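You operate a simulated robot arm through the tools that you are given. There is no shell and no other tool. Be economical: measure what you need, move in short steps, check, and stop when the job is done.

Carry out the task below with a simulated two-armed robot. There is one attempt and no reset: what you move stays moved.

Task
Hold the blue crate on the bench on the top of the grey cabinet steady with one hand and put the small grey bracket from the top of the frame bench in it with the other.

Only the result counts: the job must be done as asked and must still hold three seconds after the hand-in. Knocking over, shifting, dropping, spilling or breaking anything else fails it.

Robot
Two 7-joint arms with two-finger parallel grippers on one trunk, on a base that drives. Base frame: it is fixed to the floor where the robot stands at the start and does not move with it; the origin is under the middle of the robot, x ahead of it, y to its left, z up. Lengths are in mm, angles in rad, forces in N, time in s.
The left shoulder is at the start at [50, 177, 1129], the right one opposite. With the tool pointing down near the work surface each hand reaches from about 220 to 700 mm from the robot's upright axis, wherever it stands, measured 20 degrees to its own side. Places, roughly: blue crate on the bench [5000, 250, 1000]. Payload 3.43 kg a hand.
The TCP of each hand is the grasp point between the finger pads, 34 mm short of the fingertips. In the tool frame z runs along the fingers and y along their closing line. Largest opening 128 mm; finger width 24, thickness 12; the body of the gripper, 48 by 130 mm, starts 96 mm behind the TCP.
Orientation is told as [roll, pitch, yaw] about the base's x, y, z axes, in that order, counted from this pose: with the fingers straight down and closing along the base's y, the tool's x points along the base's -x, its y along +y and its z along -z.

Tools
- The arms move only by the tool jog_arm. It takes "left_steps", "right_steps" or both (then of equal length, played together; a hand with none holds still); each is text: rows parted by semicolons, each of 7 numbers parted by spaces: the shift along the base's x, y, z in mm, then the turn, a rotation vector about the base's x, y, z in rad, then the opening, from 0 (shut) to 1 (fully open). In form: x y z ax ay az hand; .... A call has 1 to 8 rows; each row shifts and turns the commanded pose from where the row before left it. Each row takes 0.2 s and may step no farther than 50 mm and 0.15 rad from the row before; otherwise, or with a gripper value out of range, the whole call is refused. A pose out of reach is approached as far as the arm can. The call stops where the force on the tool passes 40 N (or 10 N more than at its start, if that is more) or the arm is blocked; 0.2 s more then pass. Each finger travels about 108 mm/s and halts on what it meets, pressing with about 29 N; the grip force reading is that of the motor and also rises with nothing between the fingers. The clock runs only during rows and for 0.2 s after the last one: add rows that do not move to give the fingers time. It gives the time, the measured TCP pose, the force on the tool (base axes), the opening and the grip force at its end, in the units of the frame above (readings bear some noise), with the torque about the TCP (base axes, N m) and any sound that the robot's microphone picked up.
- Cameras (640 x 400 px; columns grow to the right, rows downward): "scene" is now at [147.2, -4.9, 1272]; the picture's right is [-0.14, -0.99, 0.00], its down [-0.66, 0.09, -0.74] and it looks along [0.74, -0.10, -0.67] (base axes); focal length 222 px, centre (320, 200). "left" rides on the left gripper at [76, 11, -160] in its tool frame; the picture's right is [-0.15, 0.99, 0.00], its down [-0.88, -0.13, -0.46] and it looks along [-0.45, -0.07, 0.89] (tool axes); focal length 234 px, centre (320, 200). "right" rides on the right gripper at [76, -11, -160] in its tool frame; the picture's right is [0.15, 0.99, 0.00], its down [-0.88, 0.13, -0.46] and it looks along [-0.45, 0.07, 0.89] (tool axes); focal length 234 px, centre (320, 200). There is no depth. A picture from a camera that has moved, and an enlarged one, comes with that camera's place and axes in the base frame and with its lens. The place of the scene camera against the robot may be out by one fixed shift of up to 18 mm in any direction.
- snapshot(camera): a new picture of that camera. It takes no simulated time.
- move_column(by): slides the trunk up (or, below 0, down) by that many mm; the arms and the scene camera ride with it, the base frame stays. It gives what a move gives, with no picture.
- base_move(legs): drives the robot by 1 to 6 legs, each [ahead, turn to the left] in mm and rad, along the robot's own axes; the way and the turn of a leg run together, so that a leg with both is an arc; at most 1500 mm and 3.142 rad a leg. The arms and the cameras ride along, it lands a little off, and it stops where it bumps. It gives what a move gives.
- turn_head(pan, tilt): turns the head with the scene camera to pan (to the left, within 1.396 rad either way) and tilt (down, from -0.506 to 1.204), counted from straight ahead of the robot. It gives what a move gives.
- enlarge(camera, box): a new picture of the part [left, top, right, bottom] of that camera's present view, enlarged. It takes no simulated time.
- finish_job(): hands the job in; it is judged then, once.

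Work in short steps. Places have to be worked out from the pictures, the camera data and where the tool is seen: move nearer, look again, correct. Check each grasp and each placing, and mend what went wrong. You have 120 turns and 88 pictures in all, those below and enlarged ones among them. Open the grippers and draw the arms clear of the work before you hand the job in, unless the task says otherwise; then end with one line.

The tools are called as a command line: name --argument value ..., lists and objects as JSON in quotes. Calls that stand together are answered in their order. jog_arm: Moves the arms, as the interface text tells. Its arguments: {"type":"object","properties":{"left_steps":{"type":"string"},"right_steps":{"type":"string"}},"required":[]} The other tools are called the same way: move_column (by) slides the trunk up or down; base_move (legs) drives the base; turn_head (pan, tilt) turns the head that bears the scene camera; snapshot (camera) takes a picture; enlarge (camera, box) takes an enlarged picture of a part of a camera's view; finish_job () hands the job in.

At the start:

```text
t: 0.0
left_tcp_pos: [275.6, 129.2, 1064.0]
left_orientation: [0.001, 0.0, 0.001]
left_force: [-1.7, 0.5, 0.8]
left_moment: [0.01, 0.0, 0.0]
left_grip_width: 128.1
left_grip_force: 0.1
right_tcp_pos: [454.0, -230.8, 1098.5]
right_orientation: [-0.002, -0.002, -0.001]
right_force: [1.0, 0.1, -0.9]
right_moment: [0.0, -0.01, 0.04]
right_grip_width: 128.0
right_grip_force: 0.0
trunk travel left (down, up): [-300.0, 101.0]
robot x, y, heading: [-2.0, 2.0, -0.001]
head pan, tilt: [-0.14, 0.733]
```

scene: 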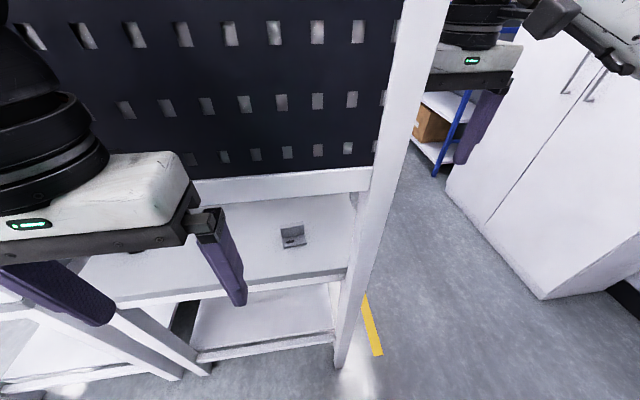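
right: 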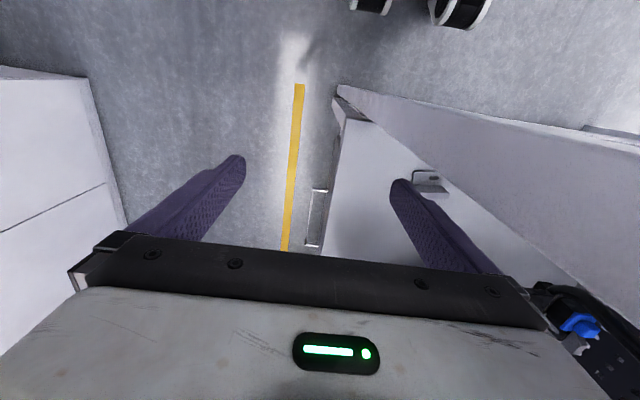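
left: 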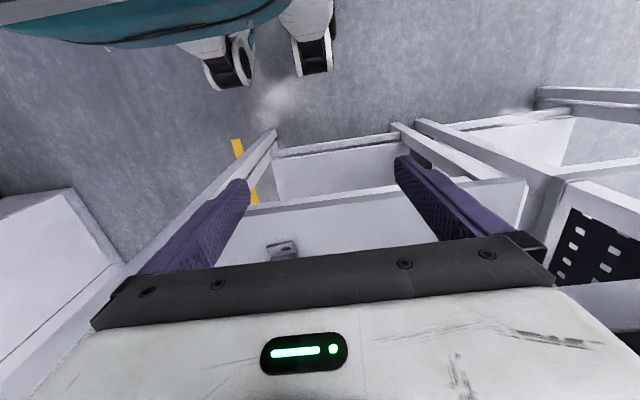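

The bracket triangulates to about [495, 17, 842]. I'll look up and around to understand the frame, including its posts, panel and any top.

turn_head --pan 0 --tilt 0.2

snapshot --camera "scene"

turn_head --pan 0.0 --tilt 0.9

enlarge --camera "scene" --box '[160, 60, 480, 260]'

```text
t: 1.0
left_tcp_pos: [276.5, 129.4, 1063.4]
left_orientation: [0.001, 0.001, 0.001]
left_force: [0.3, 0.6, -0.1]
left_moment: [0.01, -0.01, 0.01]
left_grip_width: 127.8
left_grip_force: 0.0
right_tcp_pos: [453.4, -230.3, 1098.4]
right_orientation: [0.0, 0.0, -0.001]
right_force: [0.4, 0.9, -0.3]
right_moment: [0.01, 0.02, -0.02]
right_grip_width: 128.1
right_grip_force: 0.1
trunk travel left (down, up): [-300.0, 101.0]
robot x, y, heading: [-1.0, 1.2, 0.001]
head pan, tilt: [0.0, 0.201]
```

```text
84 pictures are left
camera scene: at [157.6, 6.7, 1320.1], right [0.0, -1.0, 0.0], down [-0.2, 0.0, -0.98], along [0.98, 0.0, -0.2], focal length 222 px, centre (320, 200)
```

scene: 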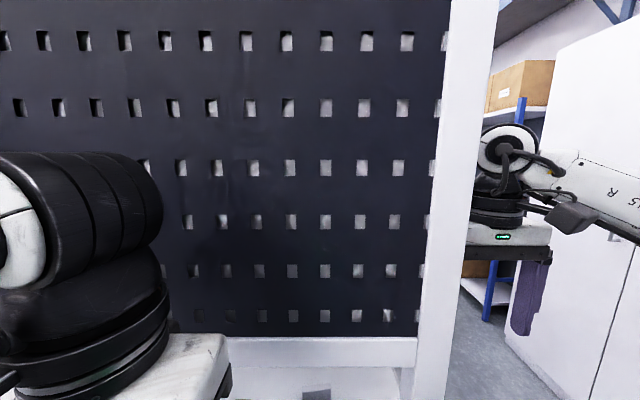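

```text
t: 2.0
left_tcp_pos: [276.2, 129.1, 1062.3]
left_orientation: [0.0, 0.001, 0.0]
left_force: [-0.2, 0.6, 0.3]
left_moment: [-0.01, -0.01, 0.01]
left_grip_width: 128.1
left_grip_force: 0.0
right_tcp_pos: [452.1, -230.6, 1098.1]
right_orientation: [0.001, 0.0, 0.0]
right_force: [0.6, 0.2, 0.1]
right_moment: [-0.03, 0.02, 0.01]
right_grip_width: 128.3
right_grip_force: 0.1
trunk travel left (down, up): [-300.0, 101.0]
robot x, y, heading: [-4.2, -2.9, -0.003]
head pan, tilt: [0.0, 0.901]
```

```text
2.00 times, centred on (320, 160) of scene
camera zoom: at [139.9, 6.7, 1258.7], right [0.0, -1.0, 0.0], down [-0.78, 0.0, -0.62], along [0.62, 0.0, -0.78], focal length 445 px, centre (320, 280)
```

zoom: 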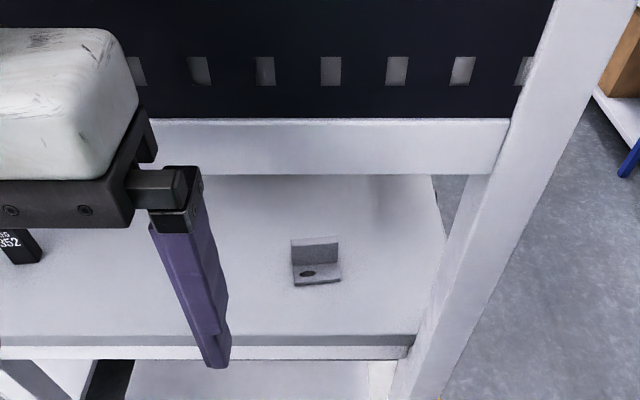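

The pegboard and its lower beam (underside at about z 1055) sit in the front plane at x≈390. The bracket lies behind that, so I'll reach under the beam with the left hand pitched forward, starting with a pre-pose in front of it.

jog_arm --left_steps "18 -19 -19 0 -0.15 0 1;18 -19 -19 0 -0.15 0 1;18 -19 -19 0 -0.15 0 1;18 -19 -19 0 -0.15 0 1;15 -19 -19 0 -0.15 0 1;10 -19 -19 0 -0.15 0 1"

snapshot --camera "left"

snapshot --camera "scene"

```text
t: 3.4
left_tcp_pos: [364.2, 32.1, 954.5]
left_orientation: [-0.027, -0.92, 0.046]
left_force: [0.2, -0.1, 0.6]
left_moment: [-0.04, -0.03, 0.01]
left_grip_width: 128.1
left_grip_force: 0.1
right_tcp_pos: [436.1, -221.1, 1109.7]
right_orientation: [-0.013, -0.021, -0.008]
right_force: [15.0, -9.6, -5.4]
right_moment: [1.12, 1.53, -0.85]
right_grip_width: 128.0
right_grip_force: 0.1
trunk travel left (down, up): [-300.0, 101.0]
robot x, y, heading: [-3.2, 4.3, 0.011]
head pan, tilt: [0.0, 0.901]
```

```text
82 pictures are left
camera left: at [189.9, 39.3, 991.9], right [0.06, 0.99, 0.1], down [0.17, -0.11, 0.98], along [0.98, -0.05, -0.18], focal length 234 px, centre (320, 200)
```

left: 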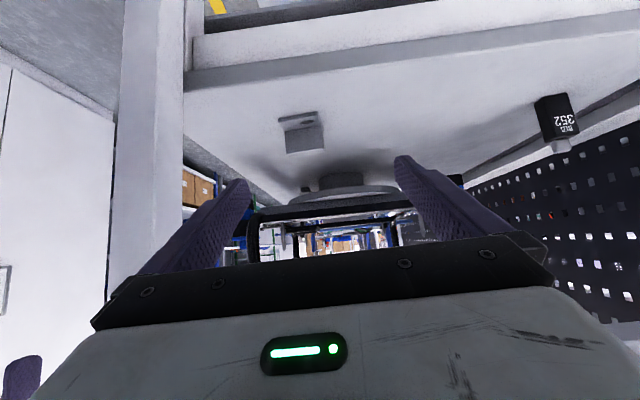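

```text
81 pictures are left
camera scene: at [118.8, 22.0, 1260.7], right [0.01, -1.0, 0.01], down [-0.77, -0.02, -0.64], along [0.64, -0.01, -0.77], focal length 222 px, centre (320, 200)
```

scene: 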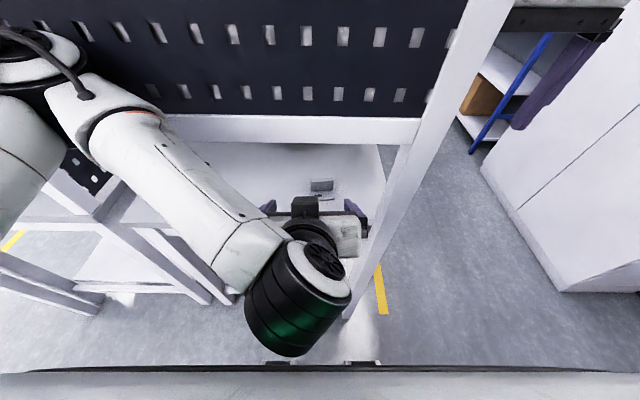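

The right hand reads some force and the whole body seems displaced, possibly as a transient. I'll wait still for a moment and re-read.

jog_arm --left_steps "0 0 0 0 0 0 1;0 0 0 0 0 0 1;0 0 0 0 0 0 1;0 0 0 0 0 0 1"

snapshot --camera "right"

```text
t: 4.4
left_tcp_pos: [362.4, 30.2, 955.4]
left_orientation: [-0.025, -0.916, 0.042]
left_force: [0.2, -0.2, 0.6]
left_moment: [0.0, 0.0, -0.03]
left_grip_width: 128.3
left_grip_force: 0.0
right_tcp_pos: [437.2, -220.8, 1108.1]
right_orientation: [-0.014, -0.024, -0.005]
right_force: [28.9, -14.1, -16.9]
right_moment: [0.82, 2.81, -1.7]
right_grip_width: 128.0
right_grip_force: 0.0
trunk travel left (down, up): [-300.0, 101.0]
robot x, y, heading: [-1.1, 3.0, 0.012]
head pan, tilt: [0.0, 0.901]
```

```text
80 pictures are left
camera right: at [357.6, -229.4, 1266.5], right [-0.14, 0.99, -0.02], down [0.87, 0.13, 0.47], along [0.47, 0.05, -0.88], focal length 234 px, centre (320, 200)
```

right: 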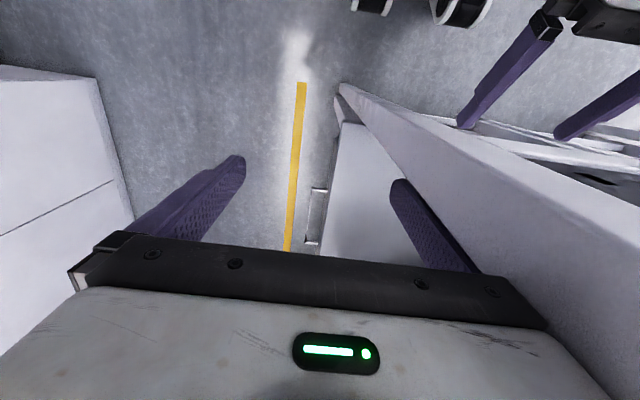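

The body is being pushed back, so the left elbow may be pressing on the panel. I'll look left to check.

turn_head --pan 0.7 --tilt 0.5

snapshot --camera "scene"

```text
t: 5.5
left_tcp_pos: [362.4, 29.7, 957.0]
left_orientation: [-0.024, -0.916, 0.041]
left_force: [0.4, 0.0, -1.0]
left_moment: [0.0, 0.0, 0.01]
left_grip_width: 128.1
left_grip_force: 0.0
right_tcp_pos: [436.4, -220.5, 1109.2]
right_orientation: [-0.018, -0.025, -0.008]
right_force: [29.9, -12.4, -18.6]
right_moment: [0.36, 2.82, -1.89]
right_grip_width: 127.9
right_grip_force: 0.0
trunk travel left (down, up): [-300.0, 101.0]
robot x, y, heading: [1.6, 2.0, 0.011]
head pan, tilt: [0.7, 0.499]
```

```text
79 pictures are left
camera scene: at [112.0, 79.8, 1294.2], right [0.65, -0.76, 0.02], down [-0.34, -0.32, -0.88], along [0.68, 0.57, -0.47], focal length 222 px, centre (320, 200)
```

scene: 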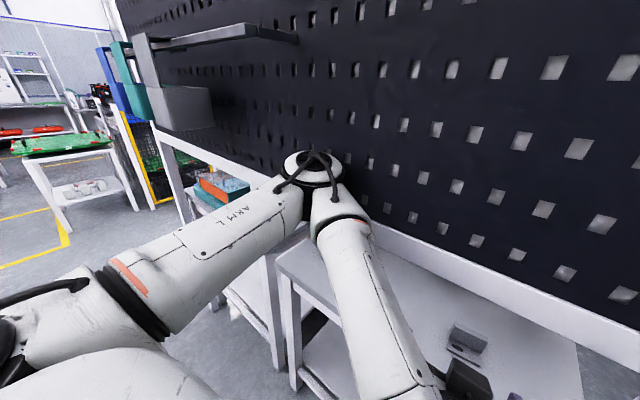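

Confirmed: the left elbow is against the pegboard. I'll drive straight back to relieve it and get room.

base_move --legs '[[-180, 0]]'

turn_head --pan 0.3 --tilt 0.6

snapshot --camera "scene"

```text
t: 6.3
left_tcp_pos: [356.5, 13.0, 953.6]
left_orientation: [-0.007, -0.913, 0.004]
left_force: [0.4, -1.1, 0.6]
left_moment: [-0.03, 0.01, -0.01]
left_grip_width: 127.9
left_grip_force: 0.1
right_tcp_pos: [437.6, -229.8, 1102.6]
right_orientation: [0.014, -0.025, -0.014]
right_force: [-0.7, -0.7, -0.2]
right_moment: [-0.01, -0.02, 0.02]
right_grip_width: 127.9
right_grip_force: 0.1
trunk travel left (down, up): [-300.0, 101.0]
robot x, y, heading: [-16.0, -0.5, 0.003]
head pan, tilt: [0.7, 0.499]
stopped in leg 1: the force on the tool passed its limit at 64 N (the readings are from after the stop); the commanded pose is now the measured one
```

```text
t: 7.2
left_tcp_pos: [356.1, 13.9, 954.4]
left_orientation: [-0.006, -0.911, 0.003]
left_force: [0.4, 0.4, 0.5]
left_moment: [0.02, 0.0, 0.01]
left_grip_width: 127.9
left_grip_force: 0.1
right_tcp_pos: [437.0, -230.3, 1103.8]
right_orientation: [0.015, -0.023, -0.016]
right_force: [0.0, 0.2, 0.1]
right_moment: [0.0, 0.04, -0.02]
right_grip_width: 128.0
right_grip_force: 0.0
trunk travel left (down, up): [-300.0, 101.0]
robot x, y, heading: [-19.5, -1.1, 0.005]
head pan, tilt: [0.3, 0.6]
```

```text
78 pictures are left
camera scene: at [128.5, 32.2, 1284.1], right [0.3, -0.95, 0.0], down [-0.54, -0.17, -0.83], along [0.79, 0.25, -0.56], focal length 222 px, centre (320, 200)
```

scene: 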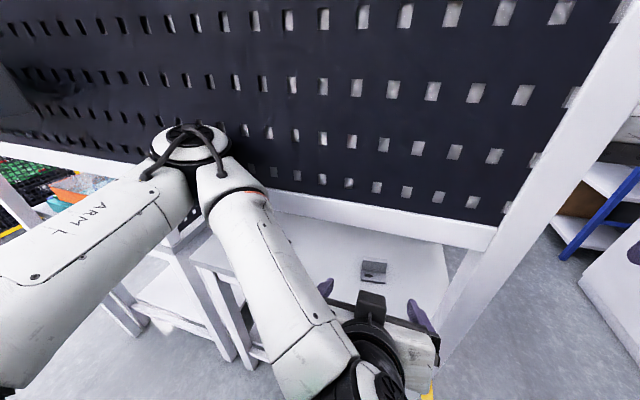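

Forces are relieved, but the right gripper rubbed on the post. I'll shift it right, clear of the post, then continue back.

jog_arm --right_steps "0 -20 0 0 0 0 1;0 -20 0 0 0 0 1"

base_move --legs '[[-150, 0]]'

snapshot --camera "scene"

```text
t: 7.8
left_tcp_pos: [357.0, 12.7, 954.5]
left_orientation: [-0.004, -0.911, 0.004]
left_force: [0.5, 0.2, 0.5]
left_moment: [-0.02, -0.01, -0.01]
left_grip_width: 128.2
left_grip_force: 0.0
right_tcp_pos: [436.1, -269.7, 1103.3]
right_orientation: [0.016, -0.026, -0.014]
right_force: [0.2, 0.0, 0.5]
right_moment: [0.02, -0.01, 0.01]
right_grip_width: 128.0
right_grip_force: 0.0
trunk travel left (down, up): [-300.0, 101.0]
robot x, y, heading: [-16.1, -2.0, 0.004]
head pan, tilt: [0.3, 0.6]
```

```text
t: 9.2
left_tcp_pos: [209.7, 13.7, 953.5]
left_orientation: [-0.008, -0.907, 0.007]
left_force: [0.1, 0.4, 1.3]
left_moment: [-0.03, 0.01, 0.0]
left_grip_width: 128.0
left_grip_force: 0.0
right_tcp_pos: [290.4, -268.1, 1102.0]
right_orientation: [0.013, -0.021, -0.011]
right_force: [-0.6, -0.4, -1.4]
right_moment: [0.01, -0.02, 0.02]
right_grip_width: 128.1
right_grip_force: 0.0
trunk travel left (down, up): [-300.0, 101.0]
robot x, y, heading: [-168.7, 0.4, 0.008]
head pan, tilt: [0.3, 0.6]
```

```text
77 pictures are left
camera scene: at [-17.3, 33.0, 1283.6], right [0.3, -0.95, 0.0], down [-0.54, -0.17, -0.83], along [0.79, 0.25, -0.56], focal length 222 px, centre (320, 200)
```

scene: 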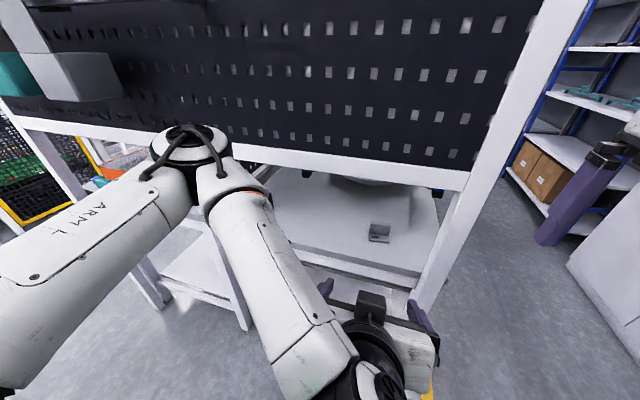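

There is clearance now. I'll advance the left hand toward the gap under the beam, watching the elbow.

jog_arm --left_steps "30 0 -3 0 0 0 1;30 0 -3 0 0 0 1;30 0 -3 0 0 0 1;30 0 0 0 0 0 1;20 0 0 0 0 0 1"

snapshot --camera "scene"

snapshot --camera "left"

```text
t: 10.4
left_tcp_pos: [350.1, 14.5, 944.7]
left_orientation: [-0.006, -0.905, 0.006]
left_force: [-0.1, 0.0, 0.6]
left_moment: [-0.03, -0.02, 0.0]
left_grip_width: 128.0
left_grip_force: 0.0
right_tcp_pos: [290.2, -268.4, 1102.1]
right_orientation: [0.016, -0.019, -0.012]
right_force: [0.6, 0.1, 0.4]
right_moment: [0.01, 0.02, -0.02]
right_grip_width: 128.0
right_grip_force: 0.0
trunk travel left (down, up): [-300.0, 101.0]
robot x, y, heading: [-165.6, -2.2, 0.007]
head pan, tilt: [0.3, 0.6]
```

```text
76 pictures are left
camera scene: at [-16.5, 33.0, 1283.4], right [0.3, -0.95, 0.0], down [-0.54, -0.17, -0.82], along [0.79, 0.25, -0.57], focal length 222 px, centre (320, 200)
```

scene: 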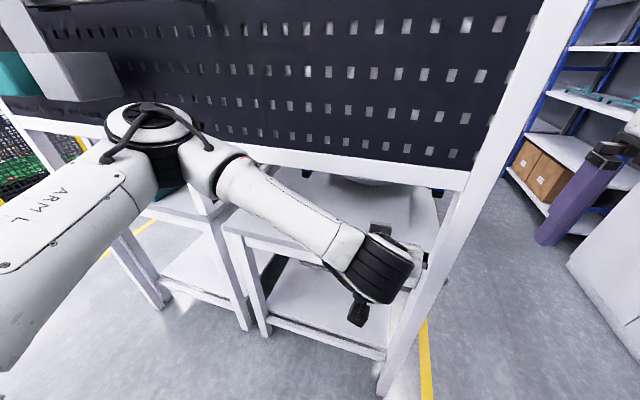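

```text
75 pictures are left
camera left: at [177.4, 25.3, 982.9], right [0.09, 0.99, 0.11], down [0.18, -0.13, 0.98], along [0.98, -0.07, -0.19], focal length 234 px, centre (320, 200)
```

left: 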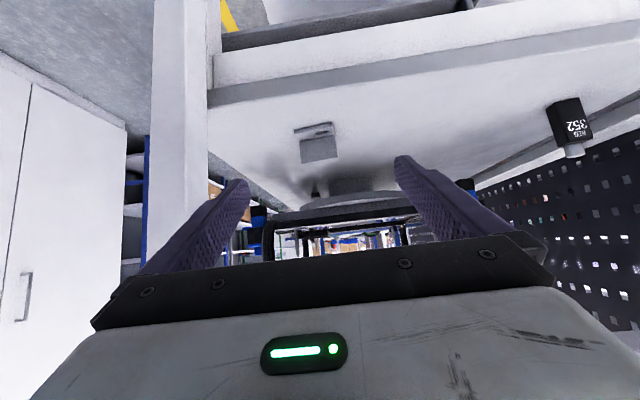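

Triangulating from the left camera alone puts the bench top at about 812, with the bracket's base spanning x 490–529, its flange at about x 529 and top about 852, and y centre about 9. I'll lower the trunk so the elbow and forearm stay below the beam. The hand goes up and back a little first.

jog_arm --left_steps "-15 0 25 0 0 0 1;-15 0 25 0 0 0 1"

move_column --by -140

snapshot --camera "scene"

snapshot --camera "left"

```text
t: 11.0
left_tcp_pos: [318.5, 14.4, 993.8]
left_orientation: [-0.006, -0.908, 0.007]
left_force: [0.7, -0.4, 0.9]
left_moment: [0.02, 0.0, -0.02]
left_grip_width: 128.2
left_grip_force: 0.0
right_tcp_pos: [290.6, -267.8, 1102.1]
right_orientation: [0.014, -0.021, -0.013]
right_force: [-0.5, 0.1, 0.6]
right_moment: [0.01, 0.0, -0.01]
right_grip_width: 128.0
right_grip_force: 0.0
trunk travel left (down, up): [-300.0, 101.0]
robot x, y, heading: [-167.0, -1.4, 0.008]
head pan, tilt: [0.3, 0.6]
```

```text
t: 12.6
left_tcp_pos: [319.6, 14.3, 854.2]
left_orientation: [-0.008, -0.909, 0.011]
left_force: [-0.1, -0.2, 0.4]
left_moment: [0.0, -0.05, -0.01]
left_grip_width: 128.0
left_grip_force: 0.1
right_tcp_pos: [290.8, -267.4, 961.4]
right_orientation: [0.015, -0.02, -0.014]
right_force: [-0.6, -0.6, 0.2]
right_moment: [-0.01, 0.0, 0.0]
right_grip_width: 128.1
right_grip_force: 0.1
trunk travel left (down, up): [-160.0, 241.0]
robot x, y, heading: [-165.8, 0.7, 0.009]
head pan, tilt: [0.3, 0.6]
```

```text
74 pictures are left
camera scene: at [-16.7, 33.0, 1143.5], right [0.3, -0.95, 0.0], down [-0.54, -0.17, -0.83], along [0.79, 0.25, -0.56], focal length 222 px, centre (320, 200)
```

scene: 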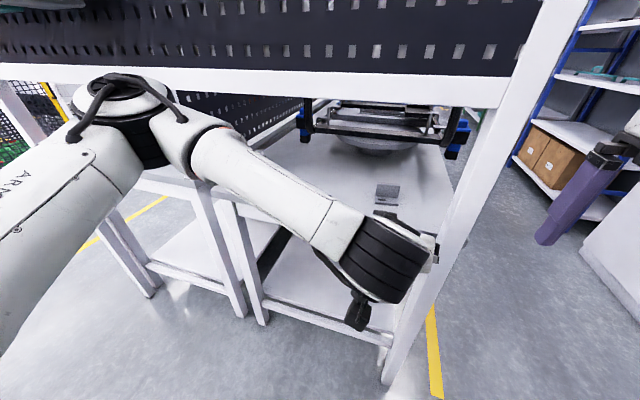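

```text
73 pictures are left
camera left: at [146.9, 25.7, 892.7], right [0.09, 0.99, 0.11], down [0.18, -0.13, 0.98], along [0.98, -0.07, -0.19], focal length 234 px, centre (320, 200)
```

left: 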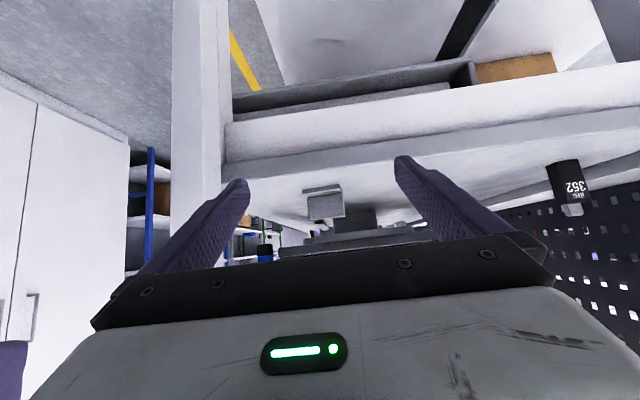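

Everything is now below the beam. I'll slide the hand forward over the bench top with a little height margin.

jog_arm --left_steps "30 0 4 0 0 0 1;30 -1 4 0 0 0 1;30 -1 0 0 0 0 1;30 -1 0 0 0 0 1"

snapshot --camera "scene"

snapshot --camera "left"

```text
t: 13.6
left_tcp_pos: [439.9, 11.3, 861.0]
left_orientation: [-0.007, -0.909, 0.008]
left_force: [-0.2, 0.2, 0.4]
left_moment: [0.01, 0.01, -0.01]
left_grip_width: 128.4
left_grip_force: 0.1
right_tcp_pos: [289.9, -267.3, 961.8]
right_orientation: [0.013, -0.021, -0.011]
right_force: [-0.3, 0.4, 0.1]
right_moment: [0.0, -0.02, -0.03]
right_grip_width: 128.2
right_grip_force: 0.0
trunk travel left (down, up): [-160.0, 241.0]
robot x, y, heading: [-167.5, 2.1, 0.008]
head pan, tilt: [0.3, 0.6]
```

```text
72 pictures are left
camera scene: at [-16.6, 32.9, 1143.4], right [0.3, -0.95, 0.0], down [-0.54, -0.17, -0.82], along [0.79, 0.25, -0.57], focal length 222 px, centre (320, 200)
```

scene: 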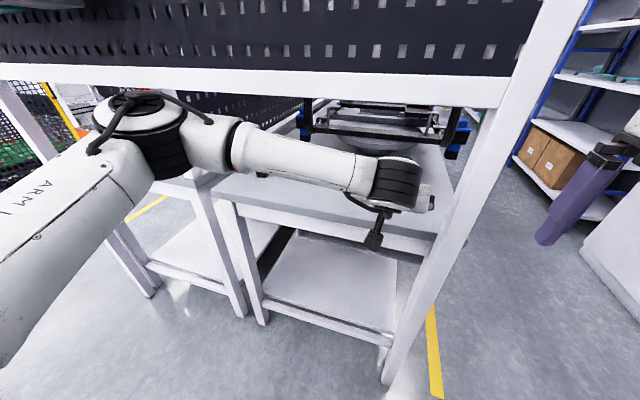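

```text
71 pictures are left
camera left: at [267.4, 22.6, 900.0], right [0.09, 0.99, 0.11], down [0.18, -0.13, 0.97], along [0.98, -0.07, -0.19], focal length 234 px, centre (320, 200)
```

left: 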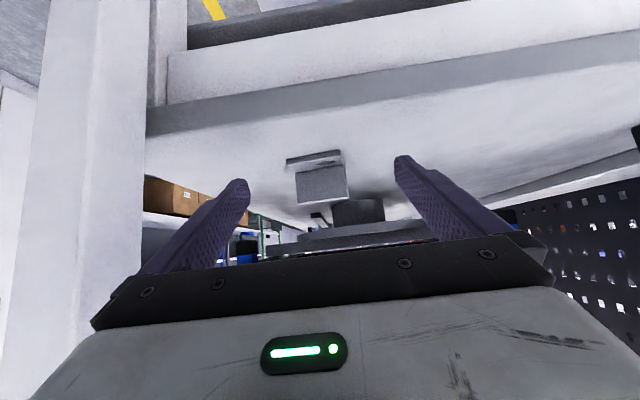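

The flange is at x≈532, y≈8, z 811–847. I'll move the TCP to about [517, 8.5, 848].

jog_arm --left_steps "26 -1 -3 0 0 0 1;26 -1 -4 0 0 0 1;25 -1 -6 0 0 0 1;0 0 0 0 0 0 1"

snapshot --camera "left"

snapshot --camera "scene"

```text
t: 14.6
left_tcp_pos: [517.2, 9.3, 848.2]
left_orientation: [-0.007, -0.908, 0.006]
left_force: [0.6, 0.4, -0.4]
left_moment: [-0.01, -0.01, -0.01]
left_grip_width: 128.1
left_grip_force: 0.1
right_tcp_pos: [290.9, -268.3, 962.9]
right_orientation: [0.013, -0.021, -0.014]
right_force: [0.2, 0.5, 1.0]
right_moment: [0.01, 0.0, 0.0]
right_grip_width: 128.2
right_grip_force: 0.0
trunk travel left (down, up): [-160.0, 241.0]
robot x, y, heading: [-166.0, -5.7, 0.009]
head pan, tilt: [0.3, 0.6]
```

```text
70 pictures are left
camera left: at [344.1, 20.1, 887.1], right [0.09, 0.99, 0.11], down [0.18, -0.13, 0.97], along [0.98, -0.07, -0.19], focal length 234 px, centre (320, 200)
```

left: 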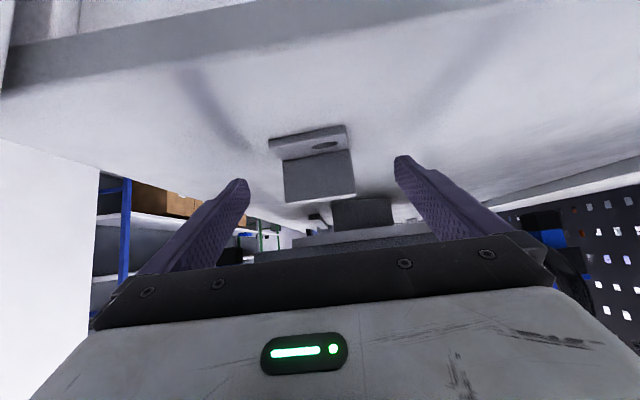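

```text
69 pictures are left
camera scene: at [-16.6, 33.0, 1143.4], right [0.3, -0.95, 0.0], down [-0.54, -0.17, -0.83], along [0.79, 0.25, -0.56], focal length 222 px, centre (320, 200)
```

scene: 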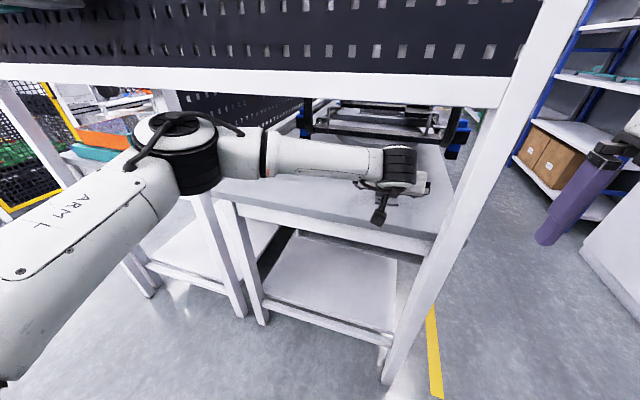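

The flange sits near the finger tips, so I'll advance 7 mm more and close gently.

jog_arm --left_steps "7 0 -1 0 0 0 1;0 0 0 0 0 0 0.55;0 0 0 0 0 0 0.3;0 0 0 0 0 0 0.3;0 0 0 0 0 0 0.3"

snapshot --camera "left"

```text
t: 15.8
left_tcp_pos: [524.1, 9.1, 848.2]
left_orientation: [-0.009, -0.907, 0.008]
left_force: [0.4, -0.6, 1.0]
left_moment: [0.03, -0.01, -0.01]
left_grip_width: 61.9
left_grip_force: 29.1
right_tcp_pos: [289.4, -269.1, 962.7]
right_orientation: [0.015, -0.021, -0.013]
right_force: [-0.1, -0.4, 0.3]
right_moment: [0.0, 0.02, 0.01]
right_grip_width: 127.8
right_grip_force: 0.0
trunk travel left (down, up): [-160.0, 241.0]
robot x, y, heading: [-167.1, -3.0, 0.005]
head pan, tilt: [0.3, 0.6]
```

```text
68 pictures are left
camera left: at [350.9, 20.1, 886.5], right [0.09, 0.99, 0.11], down [0.18, -0.13, 0.97], along [0.98, -0.07, -0.19], focal length 234 px, centre (320, 200)
```

left: 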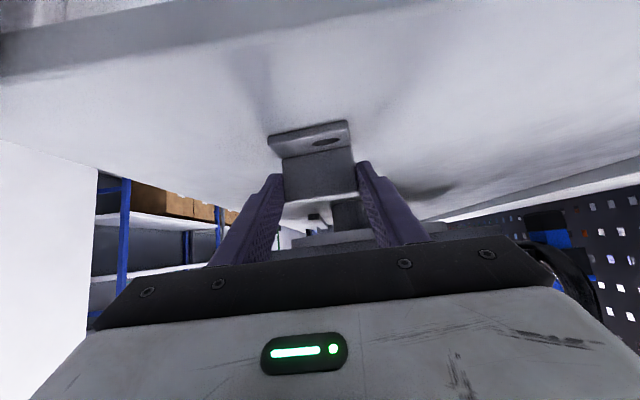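

The bracket is gripped at 62 mm with 29 N. I'll close fully, lift it 25 mm and check.

jog_arm --left_steps "0 0 0 0 0 0 0.2;0 0 12 0 0 0 0.2;-5 0 15 0 0 0 0.2;-10 0 15 0 0 0 0.2"

snapshot --camera "left"

```text
t: 16.8
left_tcp_pos: [508.3, 7.6, 890.0]
left_orientation: [-0.011, -0.908, 0.007]
left_force: [0.2, 0.7, 0.4]
left_moment: [0.02, -0.03, 0.01]
left_grip_width: 25.5
left_grip_force: 0.1
right_tcp_pos: [290.6, -268.3, 961.2]
right_orientation: [0.014, -0.021, -0.012]
right_force: [-0.5, -0.1, 0.1]
right_moment: [0.02, 0.01, 0.02]
right_grip_width: 128.0
right_grip_force: 0.1
trunk travel left (down, up): [-160.0, 241.0]
robot x, y, heading: [-166.2, 1.6, 0.013]
head pan, tilt: [0.3, 0.6]
```

```text
67 pictures are left
camera left: at [335.7, 19.6, 929.1], right [0.09, 0.99, 0.11], down [0.18, -0.12, 0.98], along [0.98, -0.07, -0.19], focal length 234 px, centre (320, 200)
```

left: 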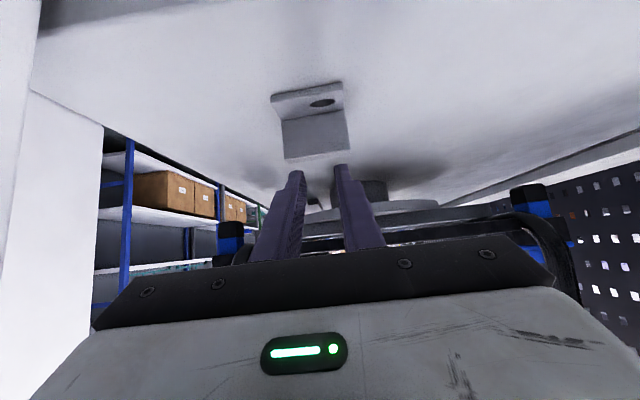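

The bracket slipped and is still standing in place. Re-measuring with the known 62 mm width puts the flange at x≈548, z 803–844 and y≈7, so I had only the fingertips on it. I'll reopen and go deeper and lower, to TCP [540, 7, 837].

jog_arm --left_steps "0 0 0 0 0 0.02 1;0 0 0 0 0 0.02 1;0 0 0 0 0 0 1;0 0 0 0 0 0 1;10 0 -18 0 0 0 1;11 0 -18 0 0 0 1;11 0 -16 0 0 0 1;0 0 0 0 0 0 1"

snapshot --camera "left"

```text
t: 18.6
left_tcp_pos: [540.4, 8.4, 837.3]
left_orientation: [-0.009, -0.907, 0.048]
left_force: [-0.3, -0.3, -0.5]
left_moment: [0.0, 0.01, 0.03]
left_grip_width: 127.9
left_grip_force: 0.0
right_tcp_pos: [289.6, -267.4, 961.8]
right_orientation: [0.014, -0.021, -0.013]
right_force: [-0.1, 0.2, -0.5]
right_moment: [-0.01, 0.06, -0.01]
right_grip_width: 128.0
right_grip_force: 0.0
trunk travel left (down, up): [-160.0, 241.0]
robot x, y, heading: [-165.2, -0.7, 0.006]
head pan, tilt: [0.3, 0.6]
```

```text
66 pictures are left
camera left: at [368.2, 12.2, 876.2], right [0.05, 0.99, 0.11], down [0.19, -0.12, 0.98], along [0.98, -0.03, -0.19], focal length 234 px, centre (320, 200)
```

left: 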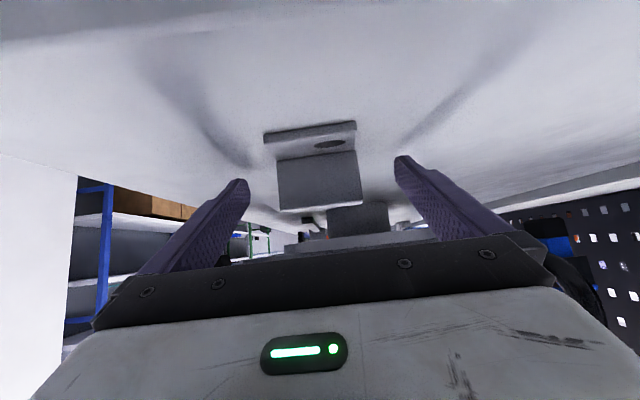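

The flange is now at TCP depth and centred. Closing.

jog_arm --left_steps "0 0 0 0 0 0 0.6;0 0 0 0 0 0 0.2;0 0 0 0 0 0 0.1;0 0 0 0 0 0 0.1;0 0 0 0 0 0 0.1;0 0 8 0 0 0 0.1;0 0 12 0 0 0 0.1"

snapshot --camera "left"

```text
t: 20.2
left_tcp_pos: [541.7, 6.9, 857.8]
left_orientation: [-0.006, -0.907, 0.046]
left_force: [-0.6, -0.1, -1.8]
left_moment: [0.0, -0.03, 0.0]
left_grip_width: 61.6
left_grip_force: 28.7
right_tcp_pos: [290.4, -268.1, 962.7]
right_orientation: [0.015, -0.019, -0.011]
right_force: [-0.3, 0.3, 0.7]
right_moment: [0.0, -0.03, -0.02]
right_grip_width: 127.9
right_grip_force: 0.1
trunk travel left (down, up): [-160.0, 241.0]
robot x, y, heading: [-166.2, 0.1, 0.012]
head pan, tilt: [0.3, 0.6]
```

```text
65 pictures are left
camera left: at [367.7, 12.4, 896.7], right [0.05, 0.99, 0.11], down [0.19, -0.12, 0.97], along [0.98, -0.03, -0.19], focal length 234 px, centre (320, 200)
```

left: 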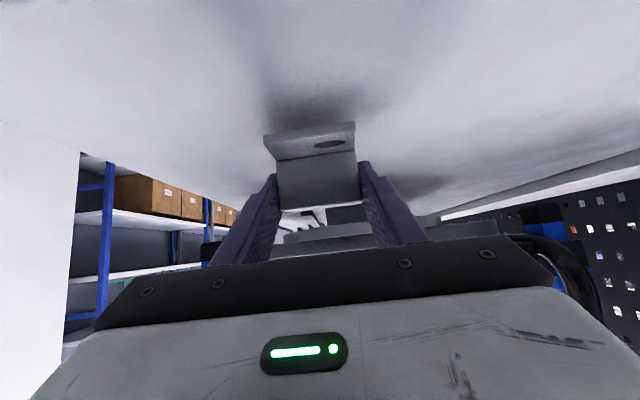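

The bracket is held and lifted with the hand. I'll retreat from under the beam along the way in.

jog_arm --left_steps "0 0 5 0 0 0 0.1;-25 0 3 0 0 0 0.1;-30 0 0 0 0 0 0.1;-30 0 0 0 0 0 0.1;-30 0 0 0 0 0 0.1;-30 0 0 0 0 0 0.1;-30 0 0 0 0 0 0.1;-30 0 0 0 0 0 0.1"

snapshot --camera "scene"

```text
t: 22.0
left_tcp_pos: [335.4, 8.2, 866.1]
left_orientation: [-0.009, -0.908, 0.048]
left_force: [-0.6, -0.2, -1.0]
left_moment: [0.07, 0.0, 0.0]
left_grip_width: 61.9
left_grip_force: 28.8
right_tcp_pos: [290.7, -266.9, 962.2]
right_orientation: [0.014, -0.022, -0.013]
right_force: [0.8, -0.1, 1.9]
right_moment: [0.0, -0.01, 0.0]
right_grip_width: 128.1
right_grip_force: 0.1
trunk travel left (down, up): [-160.0, 241.0]
robot x, y, heading: [-166.2, 2.9, 0.012]
head pan, tilt: [0.3, 0.6]
```

```text
64 pictures are left
camera scene: at [-16.6, 32.9, 1143.4], right [0.3, -0.95, 0.0], down [-0.54, -0.17, -0.83], along [0.79, 0.25, -0.56], focal length 222 px, centre (320, 200)
```

scene: 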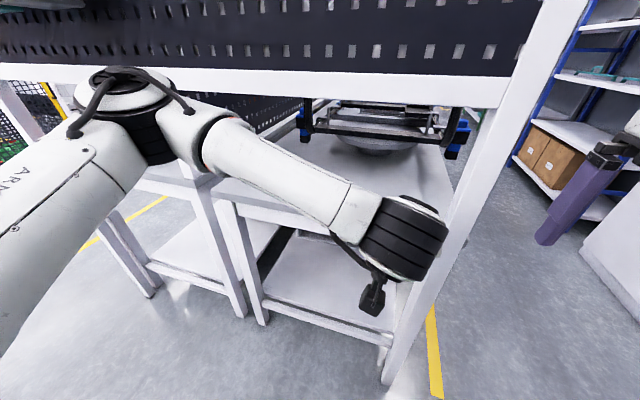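

The hand is out. I'll back the base away from the bench a bit and survey the room in several directions.

base_move --legs '[[-250, 0]]'

turn_head --pan -0.6 --tilt 0.15

snapshot --camera "scene"

turn_head --pan 0.9 --tilt 0.15

snapshot --camera "scene"

```text
t: 23.9
left_tcp_pos: [87.0, 7.3, 865.2]
left_orientation: [-0.008, -0.909, 0.054]
left_force: [0.2, -0.4, -1.6]
left_moment: [0.0, 0.0, 0.0]
left_grip_width: 61.8
left_grip_force: 29.2
right_tcp_pos: [41.8, -268.5, 962.8]
right_orientation: [0.013, -0.019, -0.008]
right_force: [0.8, 0.5, 0.0]
right_moment: [-0.02, -0.02, 0.01]
right_grip_width: 127.9
right_grip_force: 0.0
trunk travel left (down, up): [-160.0, 241.0]
robot x, y, heading: [-416.6, -3.2, 0.012]
head pan, tilt: [0.3, 0.6]
```

```text
t: 25.1
left_tcp_pos: [85.2, 8.6, 865.1]
left_orientation: [-0.008, -0.906, 0.052]
left_force: [0.3, 0.7, -1.5]
left_moment: [0.01, 0.01, -0.01]
left_grip_width: 61.4
left_grip_force: 28.5
right_tcp_pos: [41.7, -269.1, 962.7]
right_orientation: [0.013, -0.021, -0.009]
right_force: [0.0, 0.6, -0.2]
right_moment: [0.02, 0.01, 0.0]
right_grip_width: 128.1
right_grip_force: 0.0
trunk travel left (down, up): [-160.0, 241.0]
robot x, y, heading: [-415.2, -1.9, 0.017]
head pan, tilt: [-0.6, 0.15]
```

```text
63 pictures are left
camera scene: at [-273.4, -47.6, 1184.9], right [-0.55, -0.83, 0.0], down [-0.12, 0.08, -0.99], along [0.82, -0.55, -0.15], focal length 222 px, centre (320, 200)
```

scene: 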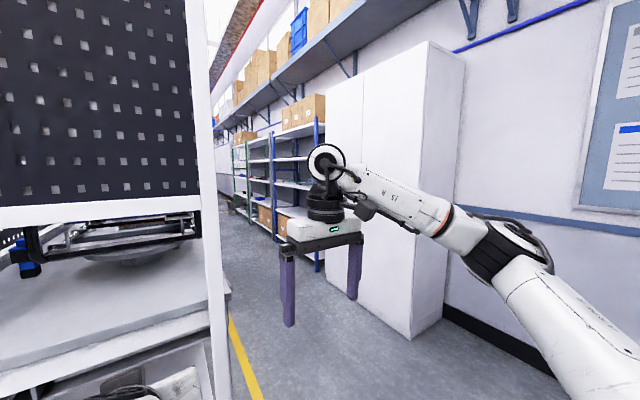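

```text
t: 26.7
left_tcp_pos: [86.2, 7.9, 864.7]
left_orientation: [-0.008, -0.907, 0.052]
left_force: [0.8, 0.5, -2.4]
left_moment: [0.0, 0.0, 0.02]
left_grip_width: 61.7
left_grip_force: 29.1
right_tcp_pos: [41.9, -269.2, 962.5]
right_orientation: [0.013, -0.021, -0.007]
right_force: [0.0, 0.5, -0.1]
right_moment: [0.0, -0.02, -0.02]
right_grip_width: 127.9
right_grip_force: 0.0
trunk travel left (down, up): [-160.0, 241.0]
robot x, y, heading: [-415.2, -3.1, 0.008]
head pan, tilt: [0.901, 0.15]
```

```text
62 pictures are left
camera scene: at [-293.8, 77.2, 1184.9], right [0.79, -0.61, 0.0], down [-0.09, -0.12, -0.99], along [0.61, 0.78, -0.15], focal length 222 px, centre (320, 200)
```

scene: 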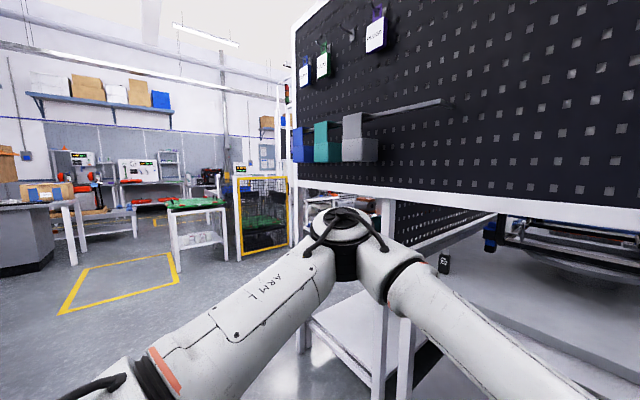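

The right-hand aisle between the bench (y≈-160) and the white cabinets (y≈-1335) leads toward the target. I'll extend both hands forward to narrow the elbows before driving.

jog_arm --left_steps "10 30 5 0 0 0 0.1;10 30 5 0 0 0 0.1;15 30 5 0 0 0 0.1;15 30 5 0 0 0 0.1;15 30 5 0 0 0 0.1;15 20 5 0 0 0 0.1" --right_steps "20 10 0 0 0 0 1;20 10 0 0 0 0 1;20 10 0 0 0 0 1;20 10 0 0 0 0 1;20 10 0 0 0 0 1;20 0 0 0 0 0 1"

turn_head --pan 0 --tilt 0.6

snapshot --camera "scene"

```text
t: 28.1
left_tcp_pos: [167.6, 178.3, 896.2]
left_orientation: [-0.007, -0.906, 0.053]
left_force: [-0.3, -0.2, -1.3]
left_moment: [0.0, 0.02, 0.0]
left_grip_width: 61.9
left_grip_force: 28.6
right_tcp_pos: [161.1, -219.6, 962.2]
right_orientation: [0.013, -0.02, -0.009]
right_force: [-0.1, 0.1, -0.7]
right_moment: [-0.02, 0.01, 0.03]
right_grip_width: 128.1
right_grip_force: 0.1
trunk travel left (down, up): [-160.0, 241.0]
robot x, y, heading: [-414.0, -4.7, 0.011]
head pan, tilt: [0.901, 0.15]
```

```text
t: 29.3
left_tcp_pos: [166.7, 178.1, 896.3]
left_orientation: [-0.01, -0.907, 0.052]
left_force: [-0.2, 0.3, -2.2]
left_moment: [0.03, 0.03, 0.0]
left_grip_width: 62.0
left_grip_force: 28.4
right_tcp_pos: [161.3, -219.8, 962.7]
right_orientation: [0.013, -0.022, -0.008]
right_force: [0.1, 0.2, 0.1]
right_moment: [-0.01, 0.01, 0.02]
right_grip_width: 128.1
right_grip_force: 0.0
trunk travel left (down, up): [-160.0, 241.0]
robot x, y, heading: [-416.3, -2.2, 0.007]
head pan, tilt: [0.0, 0.6]
```

```text
61 pictures are left
camera scene: at [-262.2, 5.0, 1143.4], right [0.01, -1.0, 0.0], down [-0.56, -0.01, -0.83], along [0.83, 0.01, -0.56], focal length 222 px, centre (320, 200)
```

scene: 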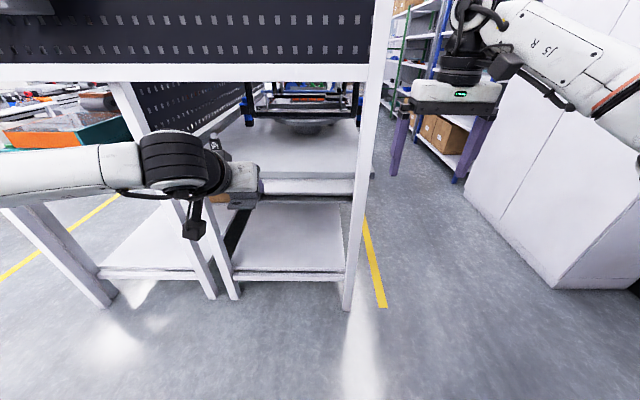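

I'll check how far the elbows stick out on each side.

turn_head --pan 0.8 --tilt 0.6

snapshot --camera "scene"

turn_head --pan -0.8 --tilt 0.6

snapshot --camera "scene"

```text
t: 30.4
left_tcp_pos: [165.5, 177.7, 895.8]
left_orientation: [-0.009, -0.907, 0.051]
left_force: [-0.2, 0.3, -1.8]
left_moment: [0.0, 0.0, -0.02]
left_grip_width: 61.8
left_grip_force: 29.1
right_tcp_pos: [162.0, -220.2, 962.3]
right_orientation: [0.013, -0.022, -0.01]
right_force: [0.1, -0.1, 0.2]
right_moment: [0.02, -0.02, -0.03]
right_grip_width: 128.0
right_grip_force: 0.0
trunk travel left (down, up): [-160.0, 241.0]
robot x, y, heading: [-415.0, -4.0, 0.016]
head pan, tilt: [0.799, 0.6]
```

```text
60 pictures are left
camera scene: at [-289.7, 67.9, 1143.4], right [0.72, -0.69, 0.0], down [-0.39, -0.41, -0.82], along [0.57, 0.6, -0.57], focal length 222 px, centre (320, 200)
```

scene: 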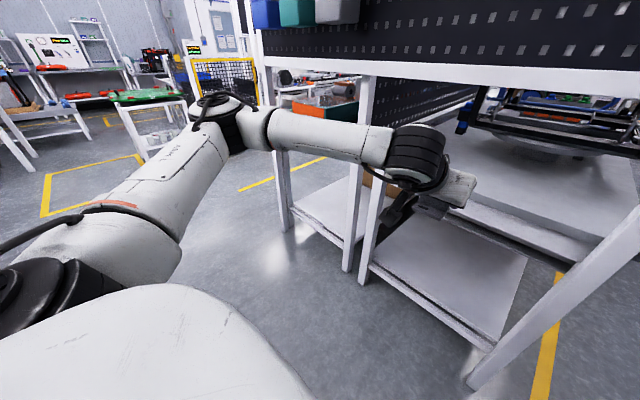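

```text
t: 32.1
left_tcp_pos: [166.3, 178.7, 895.6]
left_orientation: [-0.008, -0.907, 0.054]
left_force: [0.1, -0.5, -1.4]
left_moment: [0.04, -0.01, 0.01]
left_grip_width: 61.7
left_grip_force: 28.7
right_tcp_pos: [162.0, -218.7, 963.7]
right_orientation: [0.014, -0.019, -0.01]
right_force: [-0.5, -0.7, 0.0]
right_moment: [0.0, 0.0, 0.01]
right_grip_width: 128.1
right_grip_force: 0.0
trunk travel left (down, up): [-160.0, 241.0]
robot x, y, heading: [-414.0, -3.5, 0.012]
head pan, tilt: [-0.799, 0.6]
```

```text
59 pictures are left
camera scene: at [-288.2, -58.7, 1143.4], right [-0.71, -0.71, 0.0], down [-0.4, 0.4, -0.83], along [0.58, -0.58, -0.56], focal length 222 px, centre (320, 200)
```

scene: 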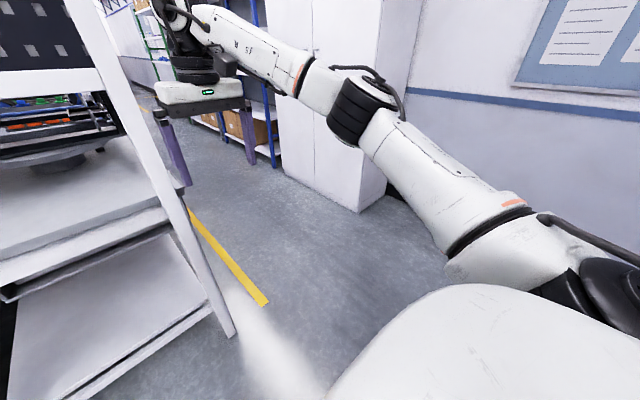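

Elbows reach about 480 mm left and 430 mm right. Pointing the left hand down again and extending a bit will narrow the left side.

jog_arm --left_steps "8 5 15 0 0.15 0 0.1;8 5 15 0 0.15 0 0.1;8 5 15 0 0.15 0 0.1;8 5 10 0 0.15 0 0.1;8 5 10 0 0.15 0 0.1;8 5 5 0 0.15 0 0.1" --right_steps "8 0 0 0 0 0 1;8 0 0 0 0 0 1;8 0 0 0 0 0 1;8 0 0 0 0 0 1;8 0 0 0 0 0 1;8 0 0 0 0 0 1"

turn_head --pan 0.8 --tilt 0.6

snapshot --camera "scene"

snapshot --camera "left"

```text
t: 33.5
left_tcp_pos: [205.3, 207.1, 965.2]
left_orientation: [0.034, -0.009, 0.029]
left_force: [-0.4, 1.6, -1.2]
left_moment: [-0.13, -0.04, 0.01]
left_grip_width: 61.7
left_grip_force: 29.1
left hand out of reach, approached as far as the arm can: row 6
right_tcp_pos: [209.4, -220.2, 960.7]
right_orientation: [0.013, -0.019, -0.011]
right_force: [0.4, 0.2, 0.8]
right_moment: [-0.02, 0.01, 0.03]
right_grip_width: 128.0
right_grip_force: 0.1
trunk travel left (down, up): [-160.0, 241.0]
robot x, y, heading: [-413.0, -3.7, 0.015]
head pan, tilt: [-0.799, 0.6]
```

```text
t: 35.1
left_tcp_pos: [205.1, 206.3, 965.5]
left_orientation: [0.035, -0.01, 0.026]
left_force: [-0.1, -0.4, -1.7]
left_moment: [-0.01, -0.04, 0.03]
left_grip_width: 61.6
left_grip_force: 28.9
right_tcp_pos: [210.6, -220.1, 961.4]
right_orientation: [0.014, -0.02, -0.009]
right_force: [0.0, 0.3, 0.2]
right_moment: [0.01, 0.01, 0.04]
right_grip_width: 127.7
right_grip_force: 0.2
trunk travel left (down, up): [-160.0, 241.0]
robot x, y, heading: [-415.5, -5.0, 0.01]
head pan, tilt: [0.799, 0.6]
```

```text
58 pictures are left
camera scene: at [-289.7, 67.9, 1143.4], right [0.72, -0.69, 0.0], down [-0.39, -0.41, -0.82], along [0.57, 0.6, -0.57], focal length 222 px, centre (320, 200)
```

scene: 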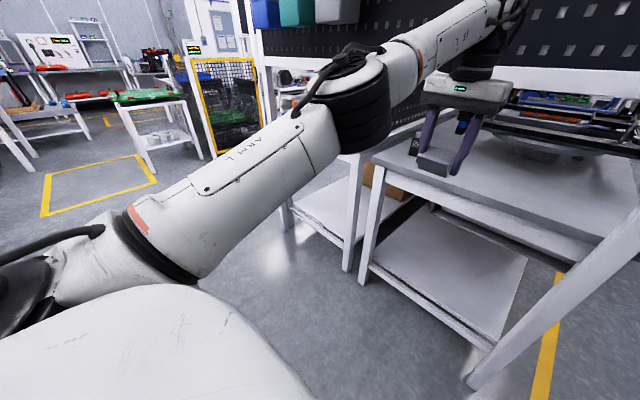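

```text
57 pictures are left
camera left: at [127.5, 210.4, 1125.0], right [0.12, 0.99, 0.04], down [0.88, -0.12, 0.46], along [0.46, -0.02, -0.89], focal length 234 px, centre (320, 200)
```

left: 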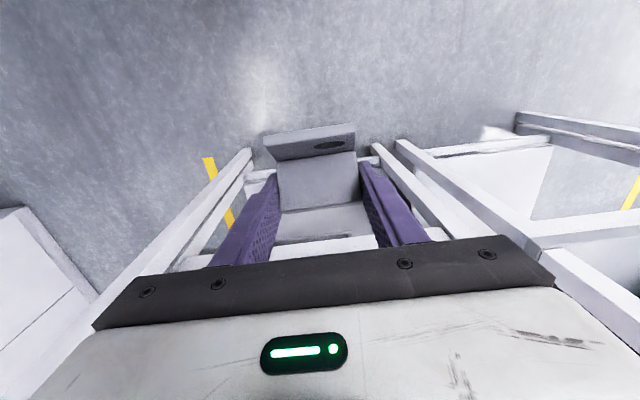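

The arms are now narrow. I'll turn right, drive across to the aisle's centre line, and turn back.

base_move --legs '[[0, -1.58], [745, 0], [0, 1.57]]'

turn_head --pan 0 --tilt 0.3

snapshot --camera "scene"

```text
t: 46.9
left_tcp_pos: [206.7, -546.2, 965.6]
left_orientation: [0.033, -0.009, 0.022]
left_force: [0.0, 0.7, -1.7]
left_moment: [-0.02, -0.04, 0.0]
left_grip_width: 61.6
left_grip_force: 29.3
right_tcp_pos: [207.4, -973.5, 961.8]
right_orientation: [0.013, -0.02, -0.015]
right_force: [0.4, 0.4, 0.1]
right_moment: [0.0, 0.0, -0.04]
right_grip_width: 128.0
right_grip_force: 0.0
trunk travel left (down, up): [-160.0, 241.0]
robot x, y, heading: [-416.9, -755.1, 0.008]
head pan, tilt: [0.799, 0.6]
```

```text
t: 48.0
left_tcp_pos: [205.1, -547.3, 963.3]
left_orientation: [0.033, -0.01, 0.022]
left_force: [0.8, -0.5, -0.7]
left_moment: [-0.03, 0.0, 0.05]
left_grip_width: 61.6
left_grip_force: 29.2
right_tcp_pos: [207.6, -974.6, 961.0]
right_orientation: [0.013, -0.02, -0.016]
right_force: [0.3, -0.6, 0.4]
right_moment: [0.01, -0.01, 0.0]
right_grip_width: 128.1
right_grip_force: 0.1
trunk travel left (down, up): [-160.0, 241.0]
robot x, y, heading: [-414.5, -752.9, 0.002]
head pan, tilt: [0.0, 0.3]
```

```text
56 pictures are left
camera scene: at [-258.8, -746.5, 1170.9], right [0.01, -1.0, 0.0], down [-0.3, 0.0, -0.96], along [0.96, 0.0, -0.3], focal length 222 px, centre (320, 200)
```

scene: 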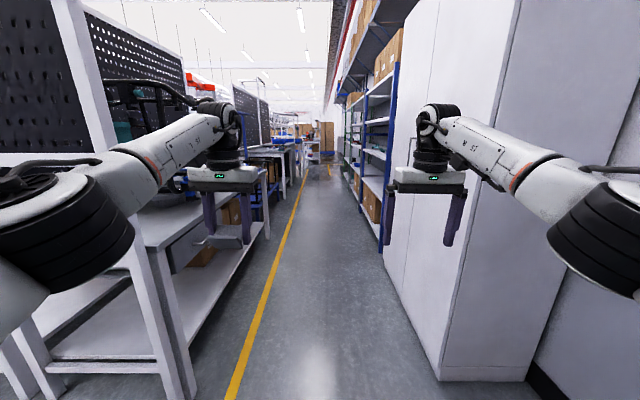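

The aisle is clear and I'm centred. I'll drive ahead 2.2 m.

base_move --legs '[[1400, 0], [900, 0]]'

turn_head --pan 0.2 --tilt 0.2

snapshot --camera "scene"

```text
t: 59.3
left_tcp_pos: [2499.2, -543.3, 965.3]
left_orientation: [0.034, -0.009, 0.022]
left_force: [0.1, 0.4, -1.6]
left_moment: [0.0, -0.02, 0.02]
left_grip_width: 61.3
left_grip_force: 28.9
right_tcp_pos: [2496.8, -971.1, 960.6]
right_orientation: [0.014, -0.02, -0.019]
right_force: [0.6, -0.4, -0.3]
right_moment: [-0.02, 0.01, -0.01]
right_grip_width: 128.2
right_grip_force: 0.1
trunk travel left (down, up): [-160.0, 241.0]
robot x, y, heading: [1871.0, -747.1, 0.001]
head pan, tilt: [0.0, 0.3]
```

```text
t: 60.0
left_tcp_pos: [2497.8, -543.5, 966.5]
left_orientation: [0.033, -0.009, 0.02]
left_force: [0.1, -0.4, -1.3]
left_moment: [0.01, -0.02, -0.01]
left_grip_width: 61.8
left_grip_force: 29.1
right_tcp_pos: [2498.1, -970.8, 962.0]
right_orientation: [0.014, -0.021, -0.02]
right_force: [0.5, 0.4, -0.1]
right_moment: [0.01, 0.01, 0.02]
right_grip_width: 128.0
right_grip_force: 0.0
trunk travel left (down, up): [-160.0, 241.0]
robot x, y, heading: [1872.4, -749.4, 0.003]
head pan, tilt: [0.201, 0.201]
```

```text
55 pictures are left
camera scene: at [2030.7, -722.8, 1180.1], right [0.2, -0.98, 0.0], down [-0.2, -0.04, -0.98], along [0.96, 0.2, -0.2], focal length 222 px, centre (320, 200)
```

scene: 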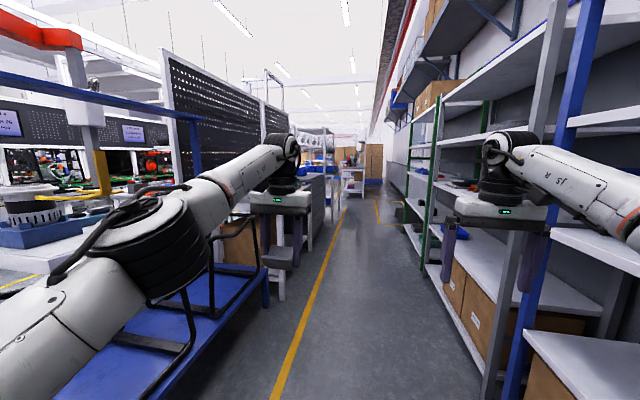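

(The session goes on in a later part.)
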